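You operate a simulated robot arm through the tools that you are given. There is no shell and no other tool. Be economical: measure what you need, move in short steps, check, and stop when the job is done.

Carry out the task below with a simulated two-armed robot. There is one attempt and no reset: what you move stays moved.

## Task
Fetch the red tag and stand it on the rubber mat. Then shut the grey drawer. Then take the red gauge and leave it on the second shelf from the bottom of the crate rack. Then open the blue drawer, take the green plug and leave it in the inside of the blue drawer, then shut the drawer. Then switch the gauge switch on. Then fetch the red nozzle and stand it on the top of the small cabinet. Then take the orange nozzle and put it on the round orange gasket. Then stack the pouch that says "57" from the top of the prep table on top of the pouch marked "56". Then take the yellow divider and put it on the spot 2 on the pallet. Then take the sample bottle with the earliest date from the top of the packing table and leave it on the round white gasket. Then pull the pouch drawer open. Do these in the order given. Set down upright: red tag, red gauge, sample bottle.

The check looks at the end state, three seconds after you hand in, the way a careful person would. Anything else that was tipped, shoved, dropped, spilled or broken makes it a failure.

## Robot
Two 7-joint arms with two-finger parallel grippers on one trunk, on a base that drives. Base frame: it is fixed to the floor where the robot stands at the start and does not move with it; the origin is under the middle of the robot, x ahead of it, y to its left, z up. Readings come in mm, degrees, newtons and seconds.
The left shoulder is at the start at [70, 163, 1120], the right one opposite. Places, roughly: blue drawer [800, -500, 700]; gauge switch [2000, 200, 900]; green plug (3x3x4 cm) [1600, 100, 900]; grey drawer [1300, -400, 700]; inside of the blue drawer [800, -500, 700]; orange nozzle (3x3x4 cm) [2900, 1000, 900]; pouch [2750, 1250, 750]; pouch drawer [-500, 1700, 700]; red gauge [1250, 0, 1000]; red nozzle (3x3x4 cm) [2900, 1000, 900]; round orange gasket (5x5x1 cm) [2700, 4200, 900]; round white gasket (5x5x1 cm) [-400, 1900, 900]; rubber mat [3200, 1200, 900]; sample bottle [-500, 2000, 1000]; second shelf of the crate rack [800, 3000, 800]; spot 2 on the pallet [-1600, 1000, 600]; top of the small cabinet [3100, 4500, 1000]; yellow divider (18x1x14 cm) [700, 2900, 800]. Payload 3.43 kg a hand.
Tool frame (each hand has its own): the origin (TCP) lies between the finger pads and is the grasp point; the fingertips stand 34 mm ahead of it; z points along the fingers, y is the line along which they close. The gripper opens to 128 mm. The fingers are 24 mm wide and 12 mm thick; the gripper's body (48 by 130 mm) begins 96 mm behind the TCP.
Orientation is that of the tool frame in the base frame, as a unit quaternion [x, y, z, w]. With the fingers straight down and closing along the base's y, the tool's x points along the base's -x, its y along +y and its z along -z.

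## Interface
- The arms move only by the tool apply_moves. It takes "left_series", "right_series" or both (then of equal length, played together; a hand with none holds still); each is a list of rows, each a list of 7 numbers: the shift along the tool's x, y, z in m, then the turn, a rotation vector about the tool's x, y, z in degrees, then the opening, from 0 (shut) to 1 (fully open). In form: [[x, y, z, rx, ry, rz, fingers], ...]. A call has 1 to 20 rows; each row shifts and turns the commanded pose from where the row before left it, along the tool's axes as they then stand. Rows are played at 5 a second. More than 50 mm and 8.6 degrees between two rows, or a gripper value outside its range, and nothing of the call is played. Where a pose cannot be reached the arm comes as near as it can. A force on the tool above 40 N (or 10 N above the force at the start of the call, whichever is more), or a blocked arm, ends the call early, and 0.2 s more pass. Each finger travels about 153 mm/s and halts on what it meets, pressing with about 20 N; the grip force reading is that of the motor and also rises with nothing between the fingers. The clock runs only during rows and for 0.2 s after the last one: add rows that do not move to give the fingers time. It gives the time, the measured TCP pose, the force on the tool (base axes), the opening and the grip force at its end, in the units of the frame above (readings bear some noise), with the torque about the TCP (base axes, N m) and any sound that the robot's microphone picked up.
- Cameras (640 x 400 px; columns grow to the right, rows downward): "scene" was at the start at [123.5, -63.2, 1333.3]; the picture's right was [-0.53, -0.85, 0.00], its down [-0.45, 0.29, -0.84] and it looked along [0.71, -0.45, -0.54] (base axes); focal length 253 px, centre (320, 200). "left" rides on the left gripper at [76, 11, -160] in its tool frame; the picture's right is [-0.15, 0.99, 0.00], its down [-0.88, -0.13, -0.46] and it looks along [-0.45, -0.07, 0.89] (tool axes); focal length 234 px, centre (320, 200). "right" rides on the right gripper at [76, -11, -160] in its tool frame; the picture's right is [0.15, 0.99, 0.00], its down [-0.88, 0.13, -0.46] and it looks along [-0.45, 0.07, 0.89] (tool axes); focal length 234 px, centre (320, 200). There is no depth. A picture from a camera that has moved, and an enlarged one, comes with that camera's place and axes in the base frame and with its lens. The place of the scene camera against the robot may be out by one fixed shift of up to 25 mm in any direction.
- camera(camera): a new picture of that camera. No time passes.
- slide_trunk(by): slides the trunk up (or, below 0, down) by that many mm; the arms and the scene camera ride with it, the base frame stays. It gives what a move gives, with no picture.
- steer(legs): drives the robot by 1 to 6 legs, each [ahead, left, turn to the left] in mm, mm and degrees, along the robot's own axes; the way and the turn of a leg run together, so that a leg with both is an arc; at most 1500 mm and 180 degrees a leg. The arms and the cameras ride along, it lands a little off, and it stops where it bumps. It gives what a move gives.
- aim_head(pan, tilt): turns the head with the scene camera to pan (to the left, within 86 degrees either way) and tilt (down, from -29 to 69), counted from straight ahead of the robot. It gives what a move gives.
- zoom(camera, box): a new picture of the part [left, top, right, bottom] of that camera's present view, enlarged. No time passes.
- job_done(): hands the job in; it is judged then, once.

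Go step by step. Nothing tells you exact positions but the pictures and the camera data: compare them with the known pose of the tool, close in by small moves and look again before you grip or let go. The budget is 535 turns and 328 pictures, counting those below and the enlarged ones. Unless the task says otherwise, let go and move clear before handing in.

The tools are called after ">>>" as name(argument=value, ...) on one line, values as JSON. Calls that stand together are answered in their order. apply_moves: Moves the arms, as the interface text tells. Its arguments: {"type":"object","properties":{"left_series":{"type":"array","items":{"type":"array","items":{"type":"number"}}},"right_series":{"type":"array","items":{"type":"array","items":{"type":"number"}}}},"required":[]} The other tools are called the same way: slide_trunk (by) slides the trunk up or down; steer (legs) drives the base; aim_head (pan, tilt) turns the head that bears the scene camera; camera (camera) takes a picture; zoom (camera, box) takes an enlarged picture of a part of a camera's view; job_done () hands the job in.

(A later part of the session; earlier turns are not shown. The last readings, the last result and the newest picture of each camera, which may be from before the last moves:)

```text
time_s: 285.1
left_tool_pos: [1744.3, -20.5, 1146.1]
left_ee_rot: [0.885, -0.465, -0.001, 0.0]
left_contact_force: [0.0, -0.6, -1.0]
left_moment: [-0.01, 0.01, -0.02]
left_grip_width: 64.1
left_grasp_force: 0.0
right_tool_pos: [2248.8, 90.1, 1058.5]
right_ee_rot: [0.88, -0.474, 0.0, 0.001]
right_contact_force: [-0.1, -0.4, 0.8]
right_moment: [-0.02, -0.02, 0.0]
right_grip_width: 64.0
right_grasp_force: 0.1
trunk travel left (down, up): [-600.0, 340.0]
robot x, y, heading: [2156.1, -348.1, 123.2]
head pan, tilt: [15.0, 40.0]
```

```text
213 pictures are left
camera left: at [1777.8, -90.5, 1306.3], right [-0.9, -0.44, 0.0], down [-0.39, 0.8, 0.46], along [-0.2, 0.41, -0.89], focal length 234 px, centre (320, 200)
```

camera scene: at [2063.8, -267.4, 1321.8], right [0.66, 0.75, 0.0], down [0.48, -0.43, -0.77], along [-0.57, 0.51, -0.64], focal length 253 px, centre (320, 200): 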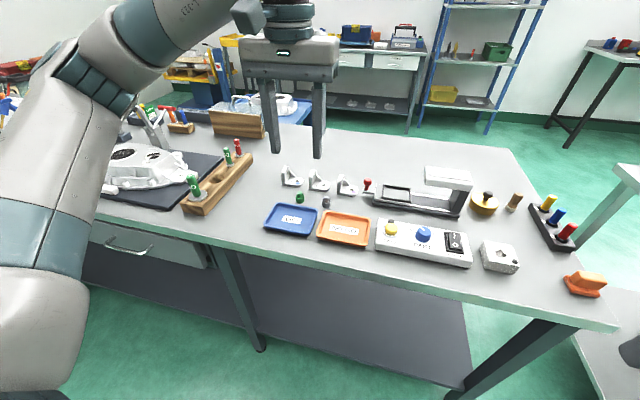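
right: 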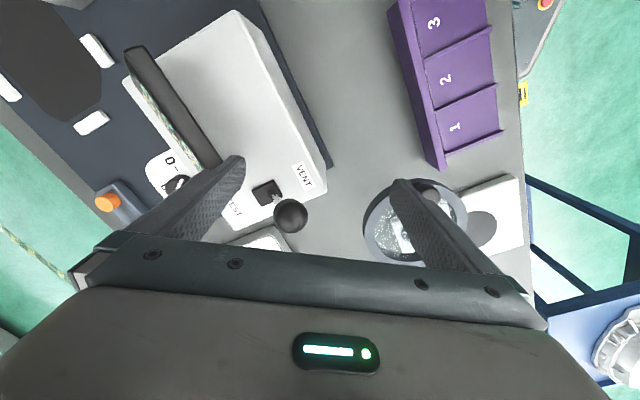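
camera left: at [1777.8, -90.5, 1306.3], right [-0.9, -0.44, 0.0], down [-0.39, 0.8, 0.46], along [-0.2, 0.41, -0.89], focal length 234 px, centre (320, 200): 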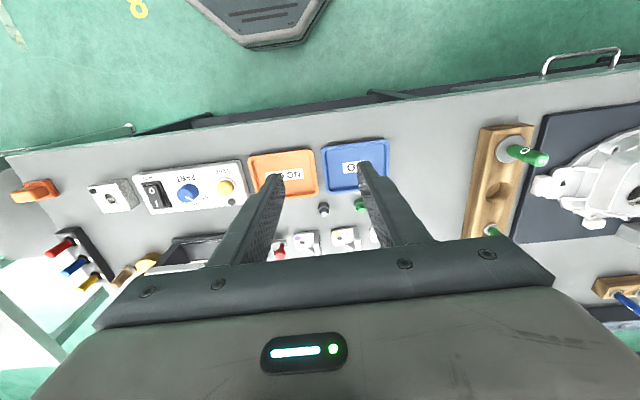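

>>> apply_moves(left_series=[[-0.0395, 0.0165, 0, 0, 0, 0, 0.5], [-0.0395, 0.0165, 0, 0, 0, 0, 0.5], [-0.0395, 0.0165, 0, 0, 0, 0, 0.5], [-0.0395, 0.0165, 0, 0, 0, 0, 0.5], [0, 0, 0.045, 0, 0, 0, 0.5], [0, 0, 0.045, 0, 0, 0, 0.5], [0, 0, 0.04, 0, 0, 0, 0.5], [0, 0, 0, 0, 0, 0, 0.5]])

>>> camera(camera="left")

>>> zoom(camera="scene", box=[220, 120, 380, 220])

```text
time_s: 286.9
left_tool_pos: [1605.4, 72.2, 1019.5]
left_ee_rot: [0.886, -0.464, -0.001, 0.0]
left_contact_force: [-0.8, 0.1, 0.5]
left_moment: [0.0, 0.05, 0.01]
left_grip_width: 64.0
left_grasp_force: 0.0
right_tool_pos: [2249.1, 90.0, 1058.4]
right_ee_rot: [0.881, -0.473, 0.0, 0.0]
right_contact_force: [0.4, 0.4, -1.2]
right_moment: [0.04, -0.02, 0.03]
right_grip_width: 64.1
right_grasp_force: 0.1
trunk travel left (down, up): [-600.0, 340.0]
robot x, y, heading: [2155.2, -348.8, 123.4]
head pan, tilt: [15.0, 40.0]
```

```text
212 pictures are left
camera left: at [1638.2, 2.2, 1179.7], right [-0.9, -0.44, 0.0], down [-0.39, 0.8, 0.46], along [-0.2, 0.41, -0.89], focal length 234 px, centre (320, 200)
```

left: 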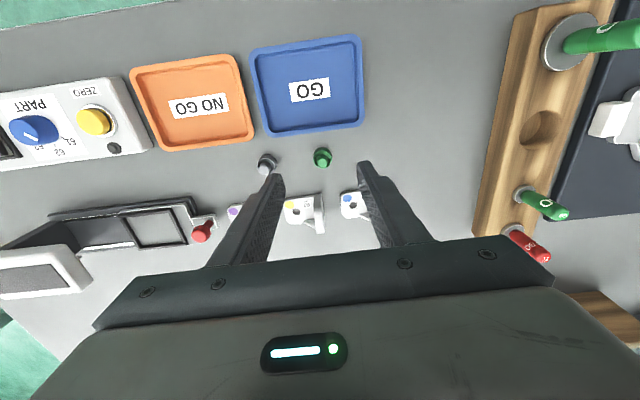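

```text
4.00 times, centred on (300, 170) of scene
camera zoom: at [2064.2, -267.7, 1321.8], right [0.66, 0.75, 0.0], down [0.48, -0.43, -0.77], along [-0.57, 0.51, -0.64], focal length 1012 px, centre (400, 320)
```

zoom: 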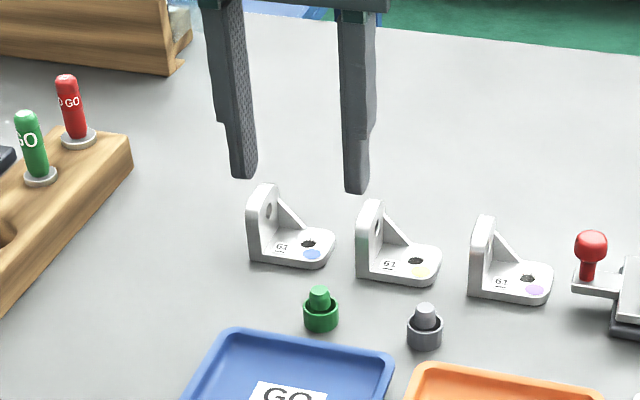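

>>> apply_moves(left_series=[[-0.021, 0.001, 0.03, 0, 0, 0, 0.37], [0, 0, 0.04, 0, 0, 0, 0.37], [0, 0, 0.02, 0, 0, 0, 0.37], [0, 0, 0, 0, 0, 0, 0.37]])

>>> camera(camera="left")

>>> zoom(camera="scene", box=[240, 140, 360, 220])

```text
time_s: 287.9
left_tool_pos: [1588.5, 88.5, 927.6]
left_ee_rot: [0.885, -0.465, -0.001, -0.001]
left_contact_force: [-0.5, -0.7, 0.2]
left_moment: [0.02, 0.01, -0.01]
left_grip_width: 47.2
left_grasp_force: 0.1
right_tool_pos: [2248.4, 89.1, 1059.5]
right_ee_rot: [0.88, -0.474, -0.001, 0.0]
right_contact_force: [0.8, -0.5, 0.3]
right_moment: [0.0, 0.02, 0.01]
right_grip_width: 64.0
right_grasp_force: 0.1
trunk travel left (down, up): [-600.0, 340.0]
robot x, y, heading: [2155.2, -351.2, 123.2]
head pan, tilt: [15.0, 40.0]
```

```text
210 pictures are left
camera left: at [1621.7, 19.2, 1086.9], right [-0.9, -0.44, 0.0], down [-0.39, 0.8, 0.46], along [-0.2, 0.41, -0.89], focal length 234 px, centre (320, 200)
```

left: 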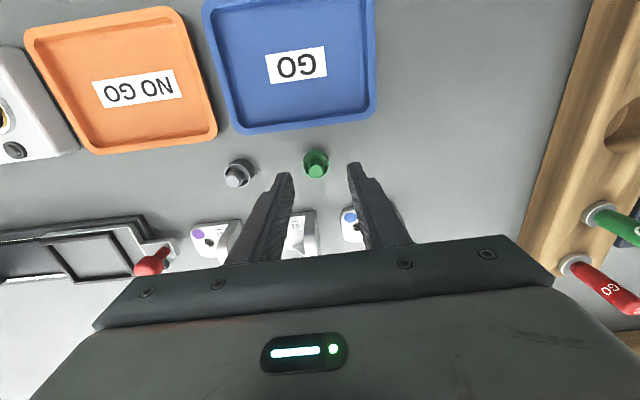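

```text
5.00 times, centred on (300, 180) of scene
camera zoom: at [2063.8, -267.7, 1321.8], right [0.66, 0.75, 0.0], down [0.48, -0.43, -0.77], along [-0.57, 0.51, -0.64], focal length 1265 px, centre (420, 300)
```

zoom: 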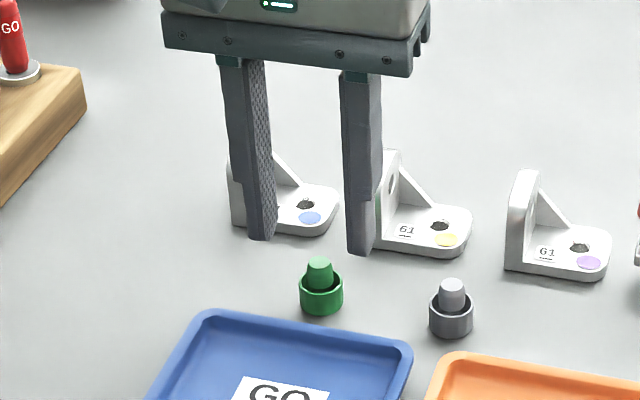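

>>> apply_moves(left_series=[[0, -0.004, 0.02, 0, 0, 0, 0.37], [0, 0, 0.015, 0, 0, 0, 0.37], [0, 0, 0, 0, 0, 0, 0.37]])

>>> camera(camera="left")

>>> zoom(camera="scene", box=[240, 140, 360, 220])

```text
time_s: 288.7
left_tool_pos: [1590.9, 89.5, 890.9]
left_ee_rot: [0.885, -0.465, 0.0, 0.0]
left_contact_force: [-0.1, 0.3, -1.1]
left_moment: [-0.01, 0.0, -0.06]
left_grip_width: 47.2
left_grasp_force: 0.1
right_tool_pos: [2248.9, 91.5, 1058.7]
right_ee_rot: [0.88, -0.474, 0.0, 0.0]
right_contact_force: [0.0, 0.0, 0.3]
right_moment: [0.03, 0.0, -0.02]
right_grip_width: 64.0
right_grasp_force: 0.0
trunk travel left (down, up): [-600.0, 340.0]
robot x, y, heading: [2156.0, -349.4, 123.8]
head pan, tilt: [15.0, 40.0]
```

```text
208 pictures are left
camera left: at [1624.6, 19.4, 1050.1], right [-0.9, -0.44, 0.0], down [-0.39, 0.8, 0.46], along [-0.2, 0.41, -0.89], focal length 234 px, centre (320, 200)
```

left: 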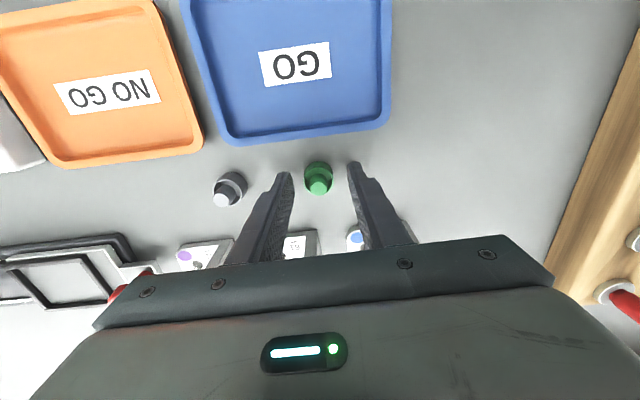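

```text
5.00 times, centred on (300, 180) of scene
camera zoom: at [2063.9, -267.4, 1321.7], right [0.66, 0.75, 0.0], down [0.48, -0.43, -0.77], along [-0.57, 0.51, -0.64], focal length 1265 px, centre (420, 300)
```

zoom: 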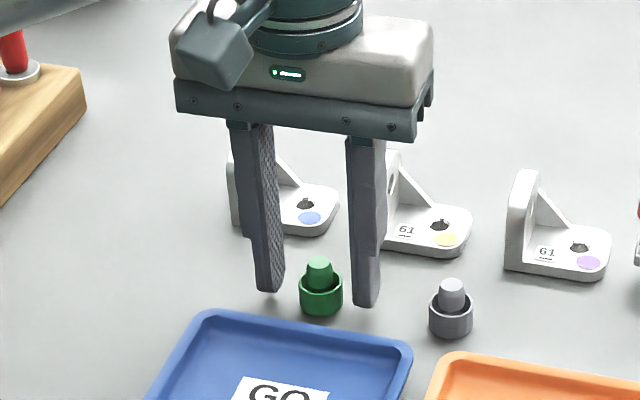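

>>> apply_moves(left_series=[[0.002, -0.001, 0.006, 0, 0, 0, 0.37], [0, 0, 0, 0, 0, 0, 0.2], [0, 0, 0, 0, 0, 0, 0.1], [0, 0, 0, 0, 0, 0, 0], [0, 0, 0, 0, 0, 0, 0]])

>>> zoom(camera="left", box=[240, 120, 400, 220])

```text
time_s: 289.9
left_tool_pos: [1592.4, 87.8, 886.0]
left_ee_rot: [0.885, -0.465, 0.0, -0.001]
left_contact_force: [-0.4, 0.2, -0.4]
left_moment: [0.05, 0.01, 0.01]
left_grip_width: 19.8
left_grasp_force: 20.2
right_tool_pos: [2248.9, 90.4, 1060.0]
right_ee_rot: [0.88, -0.475, 0.0, 0.0]
right_contact_force: [0.4, 0.2, -0.3]
right_moment: [0.01, 0.02, 0.01]
right_grip_width: 64.1
right_grasp_force: 0.0
trunk travel left (down, up): [-600.0, 340.0]
robot x, y, heading: [2157.9, -352.5, 123.4]
head pan, tilt: [15.0, 40.0]
```

```text
4.00 times, centred on (320, 170) of left
camera zoom: at [1626.1, 18.9, 1045.2], right [-0.9, -0.44, 0.0], down [-0.39, 0.8, 0.46], along [-0.2, 0.41, -0.89], focal length 937 px, centre (320, 320)
```

zoom: 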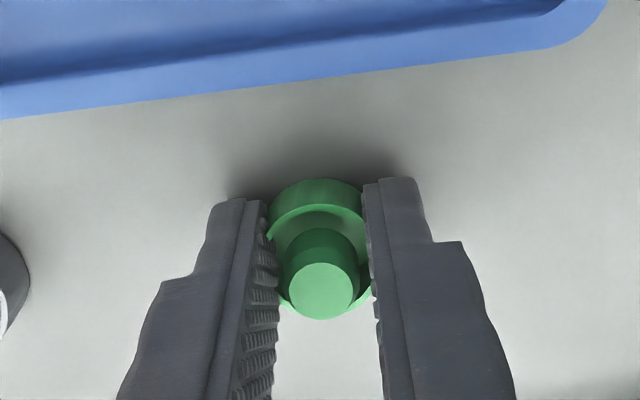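

>>> apply_moves(left_series=[[0, 0, 0, 0, 0, 0, 0.3], [0.007, 0, 0, 0, 0, 0, 0.3], [0, 0, 0.003, 0, 0, 0, 0.15], [0, 0, 0, 0, 0, 0, 0], [0, 0, 0, 0, 0, 0, 0], [0, 0, 0, 0, 0, 0, 0]])

>>> zoom(camera="left", box=[240, 120, 400, 220])

```text
time_s: 291.3
left_tool_pos: [1597.1, 83.6, 883.6]
left_ee_rot: [0.886, -0.464, -0.002, -0.001]
left_contact_force: [-4.7, 0.3, 11.3]
left_moment: [-0.12, 0.18, -0.02]
left_grip_width: 20.2
left_grasp_force: 20.2
right_tool_pos: [2248.9, 89.2, 1059.4]
right_ee_rot: [0.881, -0.474, 0.001, 0.0]
right_contact_force: [0.1, 0.4, -0.4]
right_moment: [0.02, 0.01, 0.03]
right_grip_width: 64.0
right_grasp_force: 0.1
trunk travel left (down, up): [-600.0, 340.0]
robot x, y, heading: [2160.0, -352.7, 123.3]
head pan, tilt: [15.0, 40.0]
```

```text
4.00 times, centred on (320, 170) of left
camera zoom: at [1630.6, 13.5, 1043.4], right [-0.9, -0.44, 0.0], down [-0.39, 0.8, 0.46], along [-0.2, 0.41, -0.89], focal length 937 px, centre (320, 320)
```

zoom: 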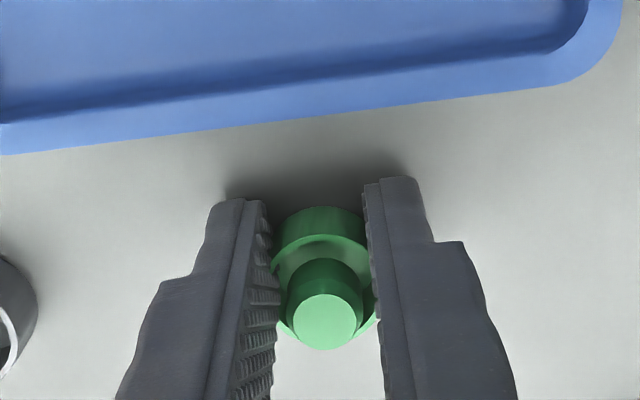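

>>> apply_moves(left_series=[[0, 0, -0.003, 0, 0, 0, 0], [0, 0, -0.02, 0, 0, 0, 0], [0, 0, -0.04, 0, 0, 0, 0], [0, 0, -0.045, 0, 0, 0, 0], [0, 0, -0.045, 0, 0, 0, 0], [0, 0, -0.045, 0, 0, 0, 0], [0, 0, -0.045, 0, 0, 0, 0]])

>>> camera(camera="left")

>>> aim_head(pan=-10, tilt=40)

>>> camera(camera="scene")

```text
time_s: 292.9
left_tool_pos: [1598.1, 82.5, 1127.7]
left_ee_rot: [0.886, -0.464, -0.002, 0.0]
left_contact_force: [-0.7, -0.8, 0.1]
left_moment: [0.01, 0.03, -0.01]
left_grip_width: 20.0
left_grasp_force: 20.3
right_tool_pos: [2250.4, 89.5, 1058.4]
right_ee_rot: [0.881, -0.474, -0.002, 0.0]
right_contact_force: [-0.1, -0.8, -0.2]
right_moment: [0.0, 0.08, 0.02]
right_grip_width: 63.6
right_grasp_force: 0.1
trunk travel left (down, up): [-600.0, 340.0]
robot x, y, heading: [2155.5, -348.8, 123.4]
head pan, tilt: [15.0, 40.0]
```

```text
204 pictures are left
camera left: at [1631.5, 12.8, 1287.5], right [-0.9, -0.44, 0.0], down [-0.39, 0.8, 0.46], along [-0.2, 0.41, -0.89], focal length 234 px, centre (320, 200)
```

left: 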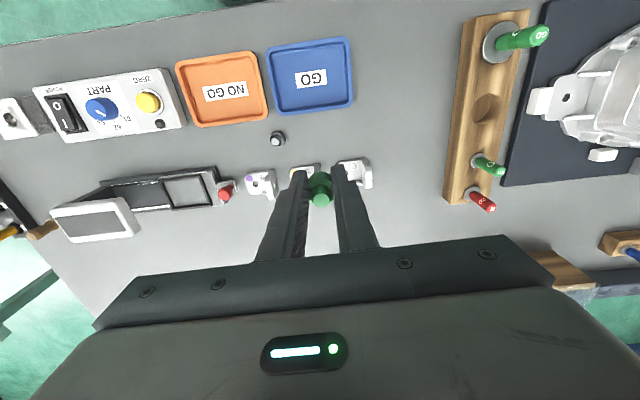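

```text
time_s: 293.8
left_tool_pos: [1596.3, 83.8, 1125.6]
left_ee_rot: [0.885, -0.465, 0.0, 0.0]
left_contact_force: [-0.1, -0.8, -0.5]
left_moment: [0.02, -0.01, 0.0]
left_grip_width: 19.7
left_grasp_force: 20.1
right_tool_pos: [2248.5, 89.7, 1058.8]
right_ee_rot: [0.88, -0.474, 0.0, 0.0]
right_contact_force: [0.3, -0.5, 0.4]
right_moment: [0.02, 0.02, -0.02]
right_grip_width: 64.1
right_grasp_force: 0.1
trunk travel left (down, up): [-600.0, 340.0]
robot x, y, heading: [2153.4, -350.0, 123.5]
head pan, tilt: [-10.0, 40.0]
```

```text
203 pictures are left
camera scene: at [2093.6, -246.0, 1321.7], right [0.92, 0.4, 0.0], down [0.26, -0.59, -0.77], along [-0.3, 0.7, -0.64], focal length 253 px, centre (320, 200)
```

scene: 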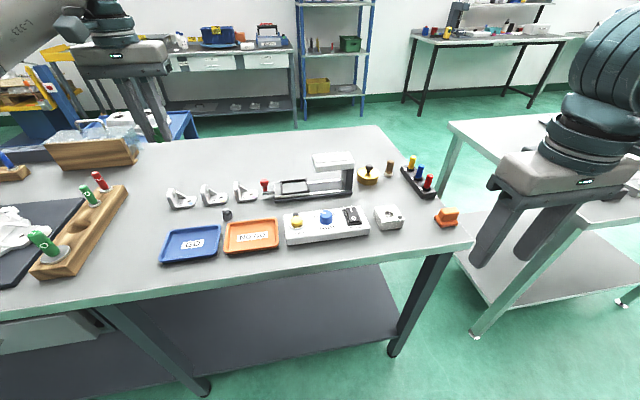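

>>> zoom(camera="scene", box=[270, 180, 410, 250])

>>> steer(legs=[[-400, 0, 0.4], [0, 1045, 0]])

>>> aim_head(pan=15, tilt=40)

>>> camera(camera="scene")

```text
4.57 times, centred on (340, 215) of scene
camera zoom: at [2093.6, -246.0, 1321.7], right [0.92, 0.4, 0.0], down [0.26, -0.59, -0.77], along [-0.3, 0.7, -0.64], focal length 1156 px, centre (229, 131)
```

zoom: 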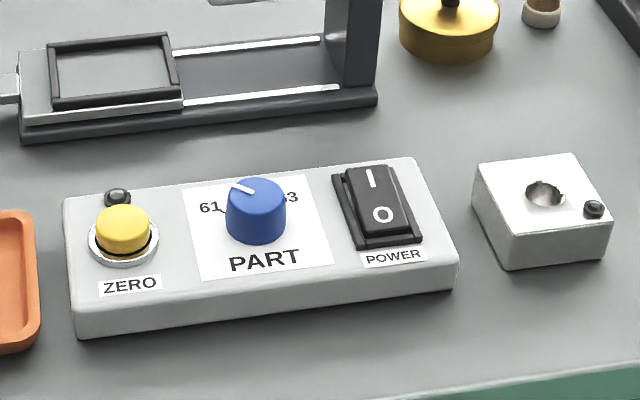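

```text
time_s: 301.3
left_tool_pos: [935.7, -844.1, 1126.9]
left_ee_rot: [0.888, -0.46, -0.001, 0.0]
left_contact_force: [1.0, -0.2, -0.4]
left_moment: [0.01, -0.01, 0.01]
left_grip_width: 23.1
left_grasp_force: 20.0
right_tool_pos: [1587.3, -829.5, 1059.1]
right_ee_rot: [0.883, -0.469, 0.001, 0.0]
right_contact_force: [0.2, -0.4, 0.1]
right_moment: [0.0, -0.02, 0.0]
right_grip_width: 64.1
right_grasp_force: 0.0
trunk travel left (down, up): [-600.0, 340.0]
robot x, y, heading: [1503.2, -1271.1, 123.9]
head pan, tilt: [-10.0, 40.0]
```

```text
time_s: 302.2
left_tool_pos: [935.7, -843.4, 1126.8]
left_ee_rot: [0.888, -0.461, 0.0, -0.001]
left_contact_force: [-0.3, -0.4, -0.1]
left_moment: [0.0, 0.0, -0.01]
left_grip_width: 22.8
left_grasp_force: 19.7
right_tool_pos: [1587.6, -829.2, 1058.6]
right_ee_rot: [0.883, -0.469, 0.0, 0.0]
right_contact_force: [0.1, -0.6, 0.0]
right_moment: [0.01, 0.01, 0.0]
right_grip_width: 64.0
right_grasp_force: 0.2
trunk travel left (down, up): [-600.0, 340.0]
robot x, y, heading: [1498.7, -1269.8, 124.1]
head pan, tilt: [15.0, 40.0]
```

```text
201 pictures are left
camera scene: at [1406.8, -1189.0, 1321.7], right [0.66, 0.75, 0.0], down [0.48, -0.42, -0.77], along [-0.58, 0.5, -0.64], focal length 253 px, centre (320, 200)
```

scene: 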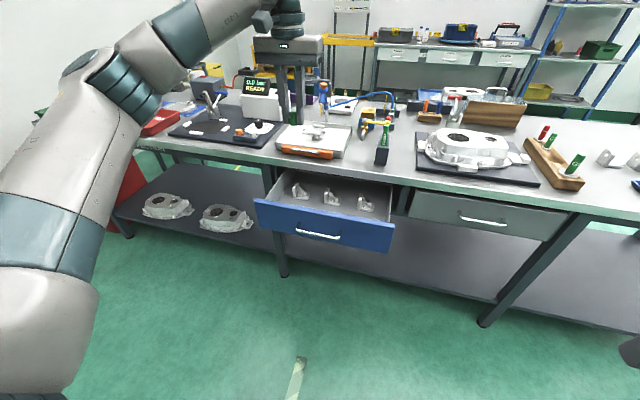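

>>> zoom(camera="scene", box=[240, 150, 420, 260])

>>> camera(camera="left")

```text
3.56 times, centred on (330, 205) of scene
camera zoom: at [1406.8, -1189.0, 1321.7], right [0.66, 0.75, 0.0], down [0.48, -0.42, -0.77], along [-0.58, 0.5, -0.64], focal length 899 px, centre (284, 182)
```

zoom: 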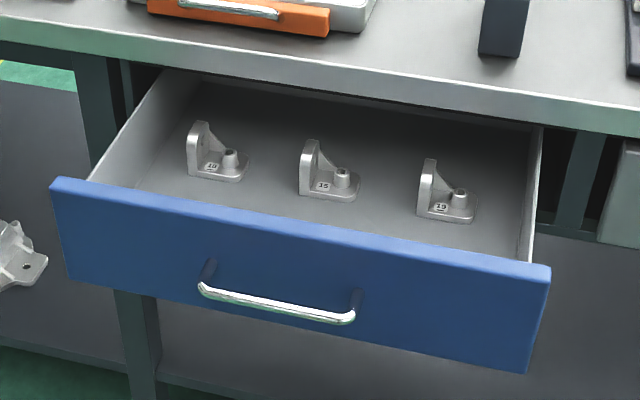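

```text
199 pictures are left
camera left: at [969.9, -913.1, 1286.2], right [-0.89, -0.45, 0.0], down [-0.4, 0.79, 0.46], along [-0.21, 0.41, -0.89], focal length 234 px, centre (320, 200)
```

left: 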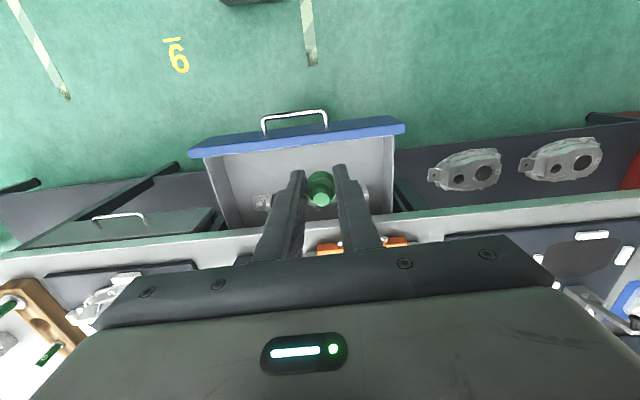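

>>> steer(legs=[[150, 0, 0]])

>>> apply_moves(left_series=[[0.035, -0.025, 0, 0, 0, 0, 0], [0.033, -0.024, 0, 0, 0, 0, 0], [0, 0, 0.045, 0, 0, 0, 0], [0, 0, 0.045, 0, 0, 0, 0], [0, 0, 0.045, 0, 0, 0, 0], [0, 0, 0.045, 0, 0, 0, 0], [0, 0, 0, 0, 0, 0, 0]])

>>> camera(camera="left")

>>> camera(camera="scene")

```text
time_s: 303.6
left_tool_pos: [848.4, -716.1, 1127.2]
left_ee_rot: [0.888, -0.461, -0.001, 0.0]
left_contact_force: [0.8, 0.7, -0.9]
left_moment: [0.0, -0.02, 0.0]
left_grip_width: 22.6
left_grasp_force: 20.6
right_tool_pos: [1500.7, -700.6, 1059.2]
right_ee_rot: [0.883, -0.469, 0.0, 0.001]
right_contact_force: [-0.2, 0.7, -0.3]
right_moment: [-0.03, 0.0, 0.0]
right_grip_width: 64.0
right_grasp_force: 0.1
trunk travel left (down, up): [-600.0, 340.0]
robot x, y, heading: [1414.7, -1145.0, 123.9]
head pan, tilt: [15.0, 40.0]
```

```text
time_s: 305.2
left_tool_pos: [927.9, -745.3, 945.9]
left_ee_rot: [0.888, -0.46, -0.001, -0.001]
left_contact_force: [-0.1, -0.5, 0.1]
left_moment: [0.0, 0.03, 0.01]
left_grip_width: 23.0
left_grasp_force: 20.5
right_tool_pos: [1501.9, -701.5, 1059.0]
right_ee_rot: [0.884, -0.468, 0.0, 0.0]
right_contact_force: [-0.3, 0.0, -0.5]
right_moment: [-0.02, 0.03, -0.01]
right_grip_width: 64.3
right_grasp_force: 0.1
trunk travel left (down, up): [-600.0, 340.0]
robot x, y, heading: [1413.5, -1140.8, 123.9]
head pan, tilt: [15.0, 40.0]
```

```text
198 pictures are left
camera left: at [962.4, -814.6, 1106.0], right [-0.89, -0.45, 0.0], down [-0.4, 0.79, 0.46], along [-0.21, 0.41, -0.89], focal length 234 px, centre (320, 200)
```

left: 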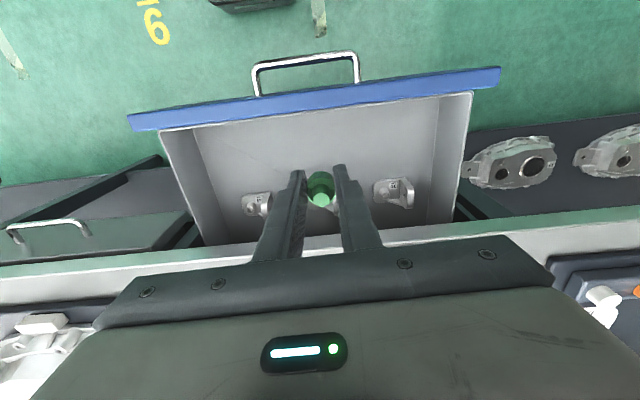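

```text
197 pictures are left
camera scene: at [1321.0, -1061.6, 1321.8], right [0.66, 0.76, 0.0], down [0.48, -0.42, -0.77], along [-0.58, 0.5, -0.64], focal length 253 px, centre (320, 200)
```

scene: 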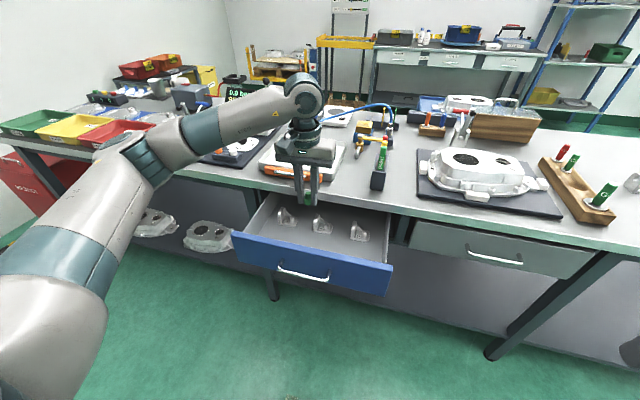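

>>> apply_moves(left_series=[[0, 0, 0.045, 0, 0, 0, 0], [0, 0, 0.045, 0, 0, 0, 0], [0, 0, 0.045, 0, 0, 0, 0], [0, 0, 0.03, 0, 0, 0, 0], [0, 0, 0, 0, 0, 0, 0]])

>>> camera(camera="left")

>>> zoom(camera="scene", box=[220, 120, 420, 300])

```text
time_s: 306.4
left_tool_pos: [929.7, -742.2, 780.3]
left_ee_rot: [0.888, -0.46, -0.001, 0.0]
left_contact_force: [0.1, 0.8, 0.8]
left_moment: [-0.05, -0.02, -0.01]
left_grip_width: 22.8
left_grasp_force: 19.9
right_tool_pos: [1501.6, -701.4, 1058.6]
right_ee_rot: [0.883, -0.468, 0.001, 0.0]
right_contact_force: [-0.2, 0.3, -0.3]
right_moment: [-0.01, 0.03, 0.01]
right_grip_width: 64.0
right_grasp_force: 0.1
trunk travel left (down, up): [-600.0, 340.0]
robot x, y, heading: [1412.3, -1143.4, 123.8]
head pan, tilt: [15.0, 40.0]
```

```text
196 pictures are left
camera left: at [962.7, -813.3, 939.1], right [-0.89, -0.45, 0.0], down [-0.4, 0.79, 0.46], along [-0.21, 0.41, -0.89], focal length 234 px, centre (320, 200)
```

left: 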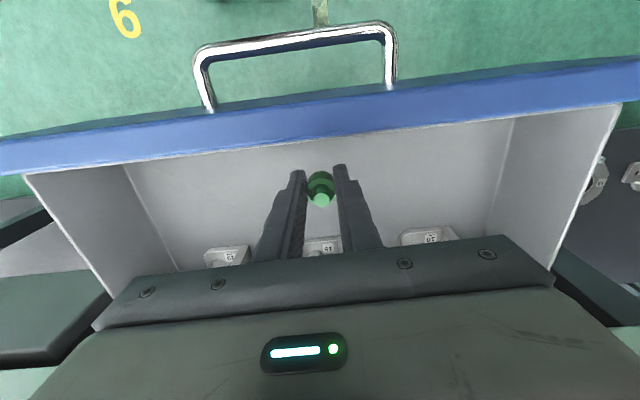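

```text
2.22 times, centred on (320, 210) of scene
camera zoom: at [1320.6, -1061.5, 1321.8], right [0.66, 0.76, 0.0], down [0.49, -0.42, -0.77], along [-0.58, 0.5, -0.64], focal length 562 px, centre (320, 178)
```

zoom: 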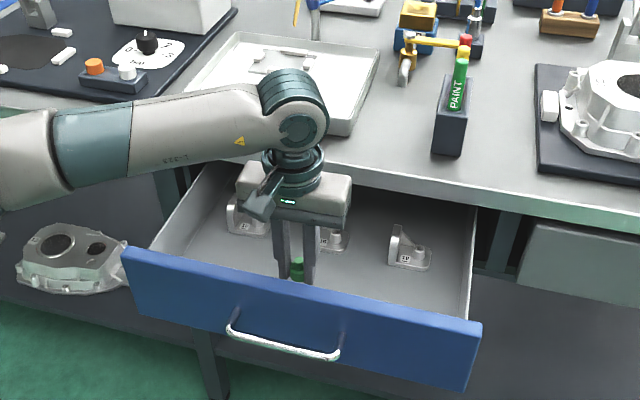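

>>> apply_moves(left_series=[[0, 0, 0.015, 0, 0, 0, 0], [0, 0, 0.01, 0, 0, 0, 0], [0, 0, 0.007, 0, 0, 0, 0], [0, 0, 0.006, 0, 0, 0, 0]])

>>> apply_moves(left_series=[[0, 0, 0.006, 0, 0, 0, 0], [0, 0, 0.006, 0, 0, 0, 0]])

>>> camera(camera="left")

```text
time_s: 307.4
left_tool_pos: [928.3, -742.4, 742.5]
left_ee_rot: [0.888, -0.46, -0.001, 0.0]
left_contact_force: [0.3, -0.2, -0.8]
left_moment: [0.0, 0.02, 0.01]
left_grip_width: 22.7
left_grasp_force: 20.1
right_tool_pos: [1500.1, -700.9, 1058.5]
right_ee_rot: [0.883, -0.469, 0.001, 0.001]
right_contact_force: [-0.1, -0.7, 0.3]
right_moment: [0.03, -0.04, 0.01]
right_grip_width: 64.1
right_grasp_force: 0.1
trunk travel left (down, up): [-600.0, 340.0]
robot x, y, heading: [1414.6, -1144.6, 124.0]
head pan, tilt: [15.0, 40.0]
```

```text
time_s: 308.0
left_tool_pos: [925.6, -743.3, 731.3]
left_ee_rot: [0.888, -0.46, 0.0, -0.001]
left_contact_force: [1.0, -0.9, -0.6]
left_moment: [-0.01, -0.02, -0.01]
left_grip_width: 22.9
left_grasp_force: 19.7
right_tool_pos: [1501.1, -701.0, 1058.5]
right_ee_rot: [0.883, -0.469, -0.001, 0.0]
right_contact_force: [0.7, 0.9, 0.6]
right_moment: [-0.02, 0.04, 0.0]
right_grip_width: 64.1
right_grasp_force: 0.0
trunk travel left (down, up): [-600.0, 340.0]
robot x, y, heading: [1417.0, -1141.6, 124.1]
head pan, tilt: [15.0, 40.0]
```

```text
194 pictures are left
camera left: at [961.4, -812.1, 891.3], right [-0.89, -0.45, 0.0], down [-0.4, 0.79, 0.46], along [-0.21, 0.41, -0.89], focal length 234 px, centre (320, 200)
```

left: 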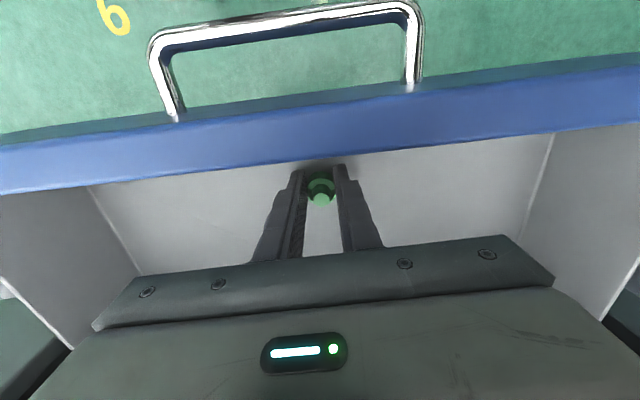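

>>> apply_moves(left_series=[[0, 0, 0.005, 0, 0, 0, 0], [0, 0, 0.004, 0, 0, 0, 0]])

>>> apply_moves(left_series=[[0, 0, 0.004, 0, 0, 0, 0], [0, 0, 0.003, 0, 0, 0, 0]])

>>> apply_moves(left_series=[[0, 0, 0.003, 0, 0, 0, 0], [0, 0, 0.003, 0, 0, 0, 0]])

```text
time_s: 308.6
left_tool_pos: [927.1, -742.9, 723.6]
left_ee_rot: [0.888, -0.46, -0.001, -0.002]
left_contact_force: [-2.2, -1.0, 15.8]
left_moment: [0.06, 0.13, 0.06]
left_grip_width: 22.9
left_grasp_force: 20.0
right_tool_pos: [1501.9, -702.1, 1059.4]
right_ee_rot: [0.884, -0.468, 0.0, 0.0]
right_contact_force: [-0.5, -1.0, 0.2]
right_moment: [-0.01, 0.01, -0.04]
right_grip_width: 63.9
right_grasp_force: 0.1
trunk travel left (down, up): [-600.0, 340.0]
robot x, y, heading: [1416.0, -1144.6, 124.0]
head pan, tilt: [15.0, 40.0]
```

```text
time_s: 309.2
left_tool_pos: [925.7, -739.9, 722.2]
left_ee_rot: [0.888, -0.46, -0.005, -0.004]
left_contact_force: [-1.9, -1.2, 21.3]
left_moment: [-0.38, 0.13, -0.21]
left_grip_width: 23.2
left_grasp_force: 19.9
right_tool_pos: [1499.4, -703.3, 1058.1]
right_ee_rot: [0.883, -0.469, 0.0, 0.0]
right_contact_force: [-0.3, 0.3, 0.6]
right_moment: [0.02, -0.04, -0.05]
right_grip_width: 63.9
right_grasp_force: 0.0
trunk travel left (down, up): [-600.0, 340.0]
robot x, y, heading: [1415.3, -1145.5, 124.2]
head pan, tilt: [15.0, 40.0]
stopped in row 2 (left hand): the force on the tool passed its limit (the readings are from after the stop); the commanded pose is now the measured one
```

```text
time_s: 309.7
left_tool_pos: [922.9, -738.2, 724.2]
left_ee_rot: [0.889, -0.459, -0.008, -0.007]
left_contact_force: [-1.6, -1.7, 22.4]
left_moment: [-0.43, 0.14, -0.19]
left_grip_width: 23.0
left_grasp_force: 20.0
right_tool_pos: [1500.2, -701.8, 1058.9]
right_ee_rot: [0.884, -0.468, -0.001, 0.0]
right_contact_force: [0.1, -0.5, -0.3]
right_moment: [-0.03, 0.01, 0.01]
right_grip_width: 64.1
right_grasp_force: 0.0
trunk travel left (down, up): [-600.0, 340.0]
robot x, y, heading: [1415.7, -1146.6, 123.9]
head pan, tilt: [15.0, 40.0]
stopped in row 2 (left hand): the force on the tool passed its limit (the readings are from after the stop); the commanded pose is now the measured one
```

>>> apply_moves(left_series=[[0, 0, -0.002, 0, 0.8, 0, 0], [0, 0, 0, 0, 0, 0, 0.2], [0, 0, 0, 0, 0, 0, 0.3], [0, 0, 0, 0, 0, 0, 0.35]])

>>> camera(camera="left")

```text
time_s: 310.7
left_tool_pos: [926.6, -738.4, 722.9]
left_ee_rot: [0.888, -0.459, -0.001, -0.001]
left_contact_force: [10.0, 6.1, 11.6]
left_moment: [-0.06, -0.12, 0.11]
left_grip_width: 38.0
left_grasp_force: 0.0
right_tool_pos: [1502.6, -701.2, 1059.4]
right_ee_rot: [0.884, -0.468, 0.0, 0.0]
right_contact_force: [-0.2, -1.0, -0.4]
right_moment: [-0.01, 0.02, -0.02]
right_grip_width: 64.3
right_grasp_force: 0.1
trunk travel left (down, up): [-600.0, 340.0]
robot x, y, heading: [1414.5, -1140.1, 124.3]
head pan, tilt: [15.0, 40.0]
```

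```text
193 pictures are left
camera left: at [960.2, -808.1, 882.6], right [-0.89, -0.45, 0.0], down [-0.4, 0.79, 0.46], along [-0.21, 0.41, -0.89], focal length 234 px, centre (320, 200)
```

left: 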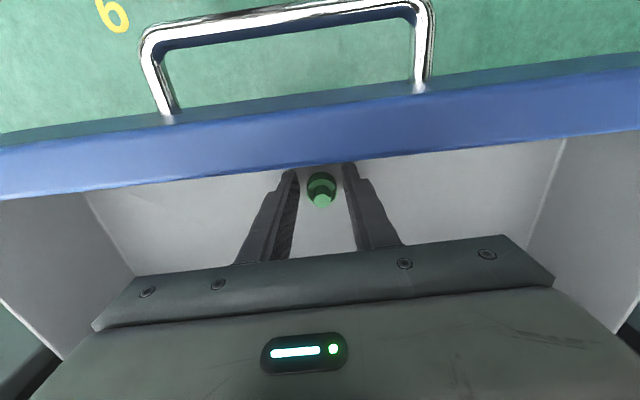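

>>> apply_moves(left_series=[[0, 0, -0.02, 0, 0, 0, 0.35], [0, 0, -0.04, 0, 0, 0, 0.35], [0, 0, -0.045, 0, 0, 0, 0.35], [0, 0, -0.045, 0, 0, 0, 0.35], [0, 0, -0.045, 0, 0, 0, 0.35], [0, 0, -0.045, 0, 0, 0, 0]])

>>> camera(camera="left")

```text
time_s: 312.1
left_tool_pos: [919.8, -740.2, 963.2]
left_ee_rot: [0.888, -0.459, 0.0, -0.002]
left_contact_force: [0.1, -0.1, 0.1]
left_moment: [-0.01, 0.04, 0.01]
left_grip_width: 0.0
left_grasp_force: 20.0
right_tool_pos: [1500.0, -702.5, 1060.1]
right_ee_rot: [0.884, -0.468, 0.0, -0.001]
right_contact_force: [0.5, -0.3, -0.5]
right_moment: [0.03, 0.04, 0.01]
right_grip_width: 64.0
right_grasp_force: 0.0
trunk travel left (down, up): [-600.0, 340.0]
robot x, y, heading: [1413.4, -1143.7, 124.1]
head pan, tilt: [15.0, 40.0]
```

```text
192 pictures are left
camera left: at [955.6, -808.6, 1122.1], right [-0.89, -0.45, 0.0], down [-0.4, 0.79, 0.46], along [-0.2, 0.41, -0.89], focal length 234 px, centre (320, 200)
```

left: 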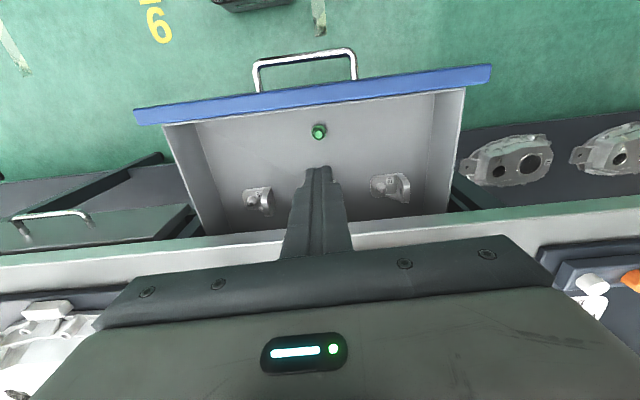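

Plug stands in the drawer. Now I close the drawer gently by pushing the handle, as before.

>>> steer(legs=[[-110, 0, 0]])

>>> apply_moves(left_series=[[0.045, 0, 0, 0, 0, 0, 0], [0.045, 0, 0, 0, 0, 0, 0], [0, 0, 0.045, 0, 0, 0, 0], [0, 0, 0.045, 0, 0, 0, 0], [0, 0, 0.045, 0, 0, 0, 0], [0, 0, 0.045, 0, 0, 0, 0], [0, 0, 0.045, 0, 0, 0, 0], [0, 0, 0.015, 0, 0, 0, 0], [0, 0, 0, 0, 0, 0, 0]])

>>> camera(camera="scene")

>>> camera(camera="left")

```text
time_s: 313.3
left_tool_pos: [983.5, -831.4, 960.6]
left_ee_rot: [0.888, -0.459, 0.0, -0.002]
left_contact_force: [0.0, -0.1, 0.6]
left_moment: [0.0, 0.01, -0.01]
left_grip_width: 0.0
left_grasp_force: 20.3
right_tool_pos: [1563.3, -793.9, 1059.4]
right_ee_rot: [0.884, -0.468, 0.0, 0.0]
right_contact_force: [0.2, -0.2, 1.0]
right_moment: [-0.01, -0.02, 0.03]
right_grip_width: 64.1
right_grasp_force: 0.1
trunk travel left (down, up): [-600.0, 340.0]
robot x, y, heading: [1472.2, -1235.1, 124.0]
head pan, tilt: [15.0, 40.0]
```

```text
time_s: 315.3
left_tool_pos: [1035.4, -903.3, 721.9]
left_ee_rot: [0.888, -0.459, 0.001, -0.003]
left_contact_force: [-0.6, -0.7, -0.7]
left_moment: [0.0, -0.02, -0.01]
left_grip_width: 0.1
left_grasp_force: 20.5
right_tool_pos: [1563.3, -794.4, 1059.4]
right_ee_rot: [0.883, -0.469, -0.001, 0.0]
right_contact_force: [-1.1, -0.2, 0.4]
right_moment: [-0.01, -0.01, -0.01]
right_grip_width: 64.0
right_grasp_force: 0.1
trunk travel left (down, up): [-600.0, 340.0]
robot x, y, heading: [1472.4, -1235.3, 123.9]
head pan, tilt: [15.0, 40.0]
```

```text
191 pictures are left
camera scene: at [1382.5, -1153.8, 1321.7], right [0.66, 0.76, 0.0], down [0.49, -0.42, -0.77], along [-0.58, 0.5, -0.64], focal length 253 px, centre (320, 200)
```

scene: 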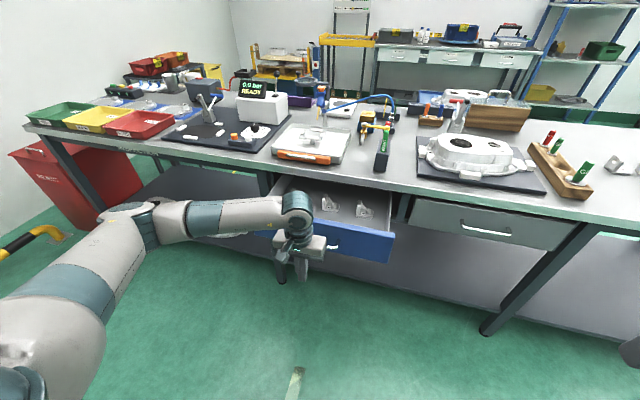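

```text
190 pictures are left
camera left: at [1070.1, -972.2, 881.2], right [-0.89, -0.45, 0.0], down [-0.4, 0.79, 0.46], along [-0.2, 0.41, -0.89], focal length 234 px, centre (320, 200)
```

left: 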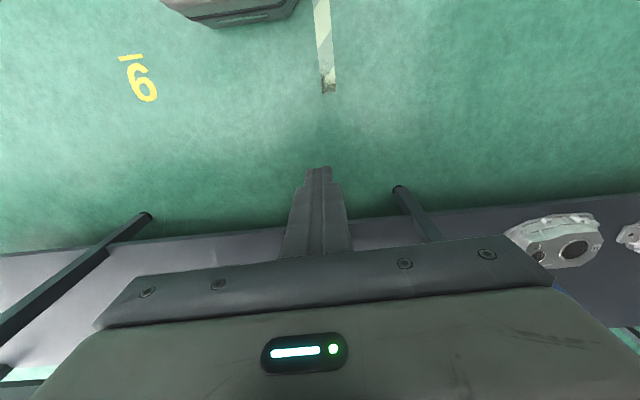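

>>> apply_moves(left_series=[[-0.025, 0, -0.012, 0, 0, 0, 0], [-0.025, 0, 0, 0, 0, 0, 0], [-0.012, 0, 0, 0, 0, 0, 0], [-0.006, 0, 0, 0, 0, 0, 0], [-0.008, 0, 0, 0, 0, 0, 0], [-0.01, 0, 0, 0, 0, 0, 0], [-0.012, 0, 0, 0, 0, 0, 0], [-0.012, 0, 0, 0, 0, 0, 0], [-0.012, 0, 0, 0, 0, 0, 0], [-0.012, 0, 0, 0, 0, 0, 0], [-0.012, 0, 0, 0, 0, 0, 0], [-0.012, 0, 0, 0, 0, 0, 0], [-0.012, 0, 0, 0, 0, 0, 0], [-0.012, 0, 0, 0, 0, 0, 0]])

>>> camera(camera="scene")

```text
time_s: 318.3
left_tool_pos: [930.5, -757.1, 733.9]
left_ee_rot: [0.889, -0.459, 0.001, -0.001]
left_contact_force: [0.9, -0.4, -0.6]
left_moment: [-0.03, -0.01, -0.01]
left_grip_width: 0.2
left_grasp_force: 20.0
right_tool_pos: [1563.1, -794.5, 1058.5]
right_ee_rot: [0.883, -0.469, 0.001, 0.001]
right_contact_force: [0.7, -0.5, -0.5]
right_moment: [-0.04, -0.03, 0.01]
right_grip_width: 64.0
right_grasp_force: 0.0
trunk travel left (down, up): [-600.0, 340.0]
robot x, y, heading: [1476.7, -1235.8, 124.3]
head pan, tilt: [15.0, 40.0]
```

```text
189 pictures are left
camera scene: at [1382.4, -1153.3, 1321.6], right [0.66, 0.76, 0.0], down [0.49, -0.42, -0.77], along [-0.58, 0.5, -0.64], focal length 253 px, centre (320, 200)
```

scene: 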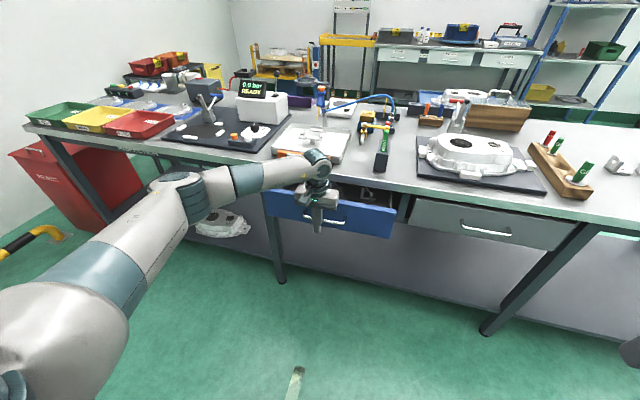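

>>> apply_moves(left_series=[[-0.008, 0, 0, 0, 0, 0, 0], [-0.012, 0, 0, 0, 0, 0, 0], [-0.012, 0, 0, 0, 0, 0, 0], [-0.012, 0, 0, 0, 0, 0, 0], [-0.012, 0, 0, 0, 0, 0, 0], [-0.01, 0, 0, 0, 0, 0, 0], [-0.008, 0, 0, 0, 0, 0, 0], [-0.006, 0, 0, 0, 0, 0, 0], [-0.006, 0, 0, 0, 0, 0, 0], [-0.006, 0, 0, 0, 0, 0, 0], [-0.006, 0, 0, 0, 0, 0, 0], [-0.006, 0, 0, 0, 0, 0, 0]])

>>> zoom(camera="scene", box=[240, 130, 480, 270])

```text
time_s: 320.8
left_tool_pos: [877.9, -680.5, 734.2]
left_ee_rot: [0.888, -0.46, 0.007, 0.002]
left_contact_force: [9.7, -16.7, 15.4]
left_moment: [0.37, 0.08, -0.24]
left_grip_width: 0.0
left_grasp_force: 20.1
right_tool_pos: [1564.2, -796.4, 1060.1]
right_ee_rot: [0.884, -0.467, -0.001, 0.0]
right_contact_force: [-0.9, 1.0, 0.7]
right_moment: [-0.03, 0.0, -0.01]
right_grip_width: 63.9
right_grasp_force: 0.1
trunk travel left (down, up): [-600.0, 340.0]
robot x, y, heading: [1478.3, -1233.1, 124.1]
head pan, tilt: [15.0, 40.0]
stopped in row 12 (left hand): the force on the tool passed its limit (the readings are from after the stop); the commanded pose is now the measured one
```

```text
2.67 times, centred on (360, 200) of scene
camera zoom: at [1385.3, -1157.1, 1322.5], right [0.65, 0.76, 0.0], down [0.48, -0.42, -0.77], along [-0.58, 0.5, -0.64], focal length 675 px, centre (213, 200)
```

zoom: 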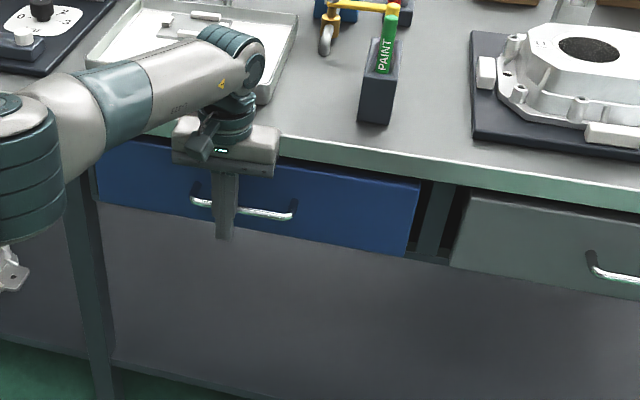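

>>> apply_moves(left_series=[[0.04, 0, 0, 0, 0, 0, 0], [0.045, 0, 0, 0, 0, 0, 0], [0.045, 0, 0, 0, 0, 0, 0], [0.045, 0, 0, 0, -0.8, 0, 0], [0, 0, -0.045, 0, 0, 0, 0], [0, 0, -0.045, 0, 0, 0, 0], [0, 0, -0.045, 0, 0, 0, 0], [0, 0, -0.045, 0, 0, 0, 0], [0, 0, -0.045, 0, 0, 0, 0], [0, 0, -0.045, 0, 0, 0, 0], [0, 0, -0.045, 0, 0, 0, 0], [0, 0, -0.045, 0, 0, 0, 0], [0, 0, -0.045, 0, 0, 0, 0]])

>>> zoom(camera="scene", box=[240, 130, 480, 270])

```text
time_s: 323.6
left_tool_pos: [982.1, -825.8, 1136.1]
left_ee_rot: [0.888, -0.46, 0.0, -0.001]
left_contact_force: [0.0, 0.6, -0.1]
left_moment: [-0.02, 0.01, 0.01]
left_grip_width: 0.1
left_grasp_force: 19.7
right_tool_pos: [1564.6, -795.4, 1059.4]
right_ee_rot: [0.884, -0.467, 0.0, 0.0]
right_contact_force: [0.2, -0.3, 0.3]
right_moment: [0.01, 0.05, 0.04]
right_grip_width: 63.8
right_grasp_force: 0.1
trunk travel left (down, up): [-600.0, 340.0]
robot x, y, heading: [1478.5, -1235.2, 124.0]
head pan, tilt: [15.0, 40.0]
```

```text
2.67 times, centred on (360, 200) of scene
camera zoom: at [1384.2, -1155.5, 1321.8], right [0.65, 0.76, 0.0], down [0.49, -0.42, -0.77], along [-0.58, 0.5, -0.64], focal length 675 px, centre (213, 200)
```

zoom: 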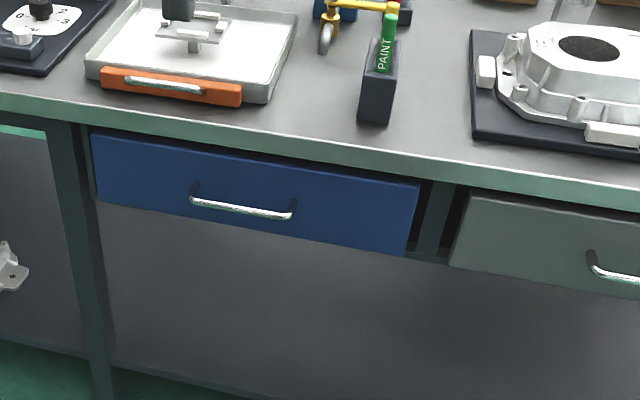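

Blue drawer shut. Now I go to the gauge panel's POWER switch.

>>> steer(legs=[[-60, -1405, 0], [350, 0, 0]])

>>> aim_head(pan=15, tilt=45)

>>> camera(camera="scene")

>>> camera(camera="left")

```text
time_s: 332.3
left_tool_pos: [1963.6, 189.4, 1134.1]
left_ee_rot: [0.887, -0.462, -0.001, -0.001]
left_contact_force: [0.8, 0.5, 0.1]
left_moment: [0.0, 0.02, 0.02]
left_grip_width: 0.1
left_grasp_force: 19.4
right_tool_pos: [2547.3, 216.5, 1058.5]
right_ee_rot: [0.882, -0.471, 0.0, 0.001]
right_contact_force: [1.0, -0.8, 0.5]
right_moment: [-0.02, -0.02, -0.02]
right_grip_width: 64.1
right_grasp_force: 0.1
trunk travel left (down, up): [-600.0, 340.0]
robot x, y, heading: [2461.3, -226.3, 123.7]
head pan, tilt: [15.0, 40.0]
```

```text
time_s: 333.0
left_tool_pos: [1963.1, 189.5, 1135.3]
left_ee_rot: [0.887, -0.462, 0.0, 0.0]
left_contact_force: [1.0, 0.1, 0.7]
left_moment: [0.0, 0.02, -0.05]
left_grip_width: 0.0
left_grasp_force: 19.7
right_tool_pos: [2548.0, 215.5, 1058.0]
right_ee_rot: [0.883, -0.47, 0.001, 0.0]
right_contact_force: [0.7, 0.4, 0.6]
right_moment: [0.0, -0.03, 0.01]
right_grip_width: 64.3
right_grasp_force: 0.0
trunk travel left (down, up): [-600.0, 340.0]
robot x, y, heading: [2460.6, -226.1, 123.9]
head pan, tilt: [15.0, 45.0]
```

```text
186 pictures are left
camera scene: at [2367.5, -144.9, 1314.4], right [0.66, 0.75, 0.0], down [0.53, -0.47, -0.71], along [-0.53, 0.47, -0.71], focal length 253 px, centre (320, 200)
```

scene: 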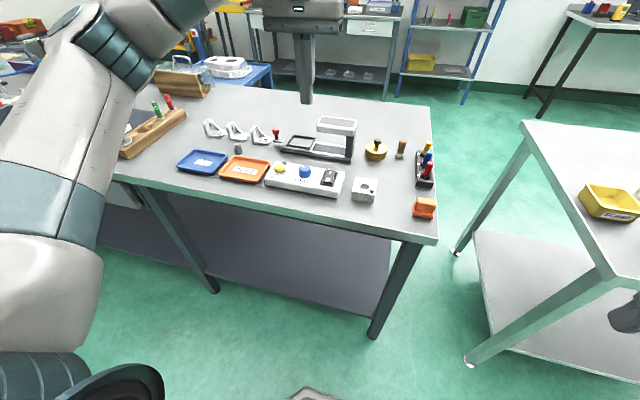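

```text
185 pictures are left
camera left: at [1996.8, 120.5, 1294.5], right [-0.9, -0.45, 0.0], down [-0.4, 0.8, 0.46], along [-0.2, 0.41, -0.89], focal length 234 px, centre (320, 200)
```

left: 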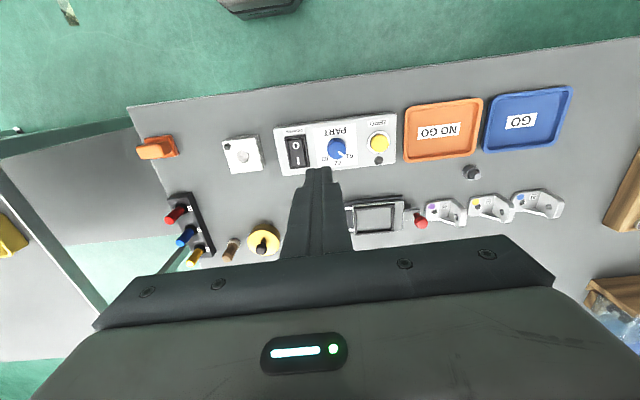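

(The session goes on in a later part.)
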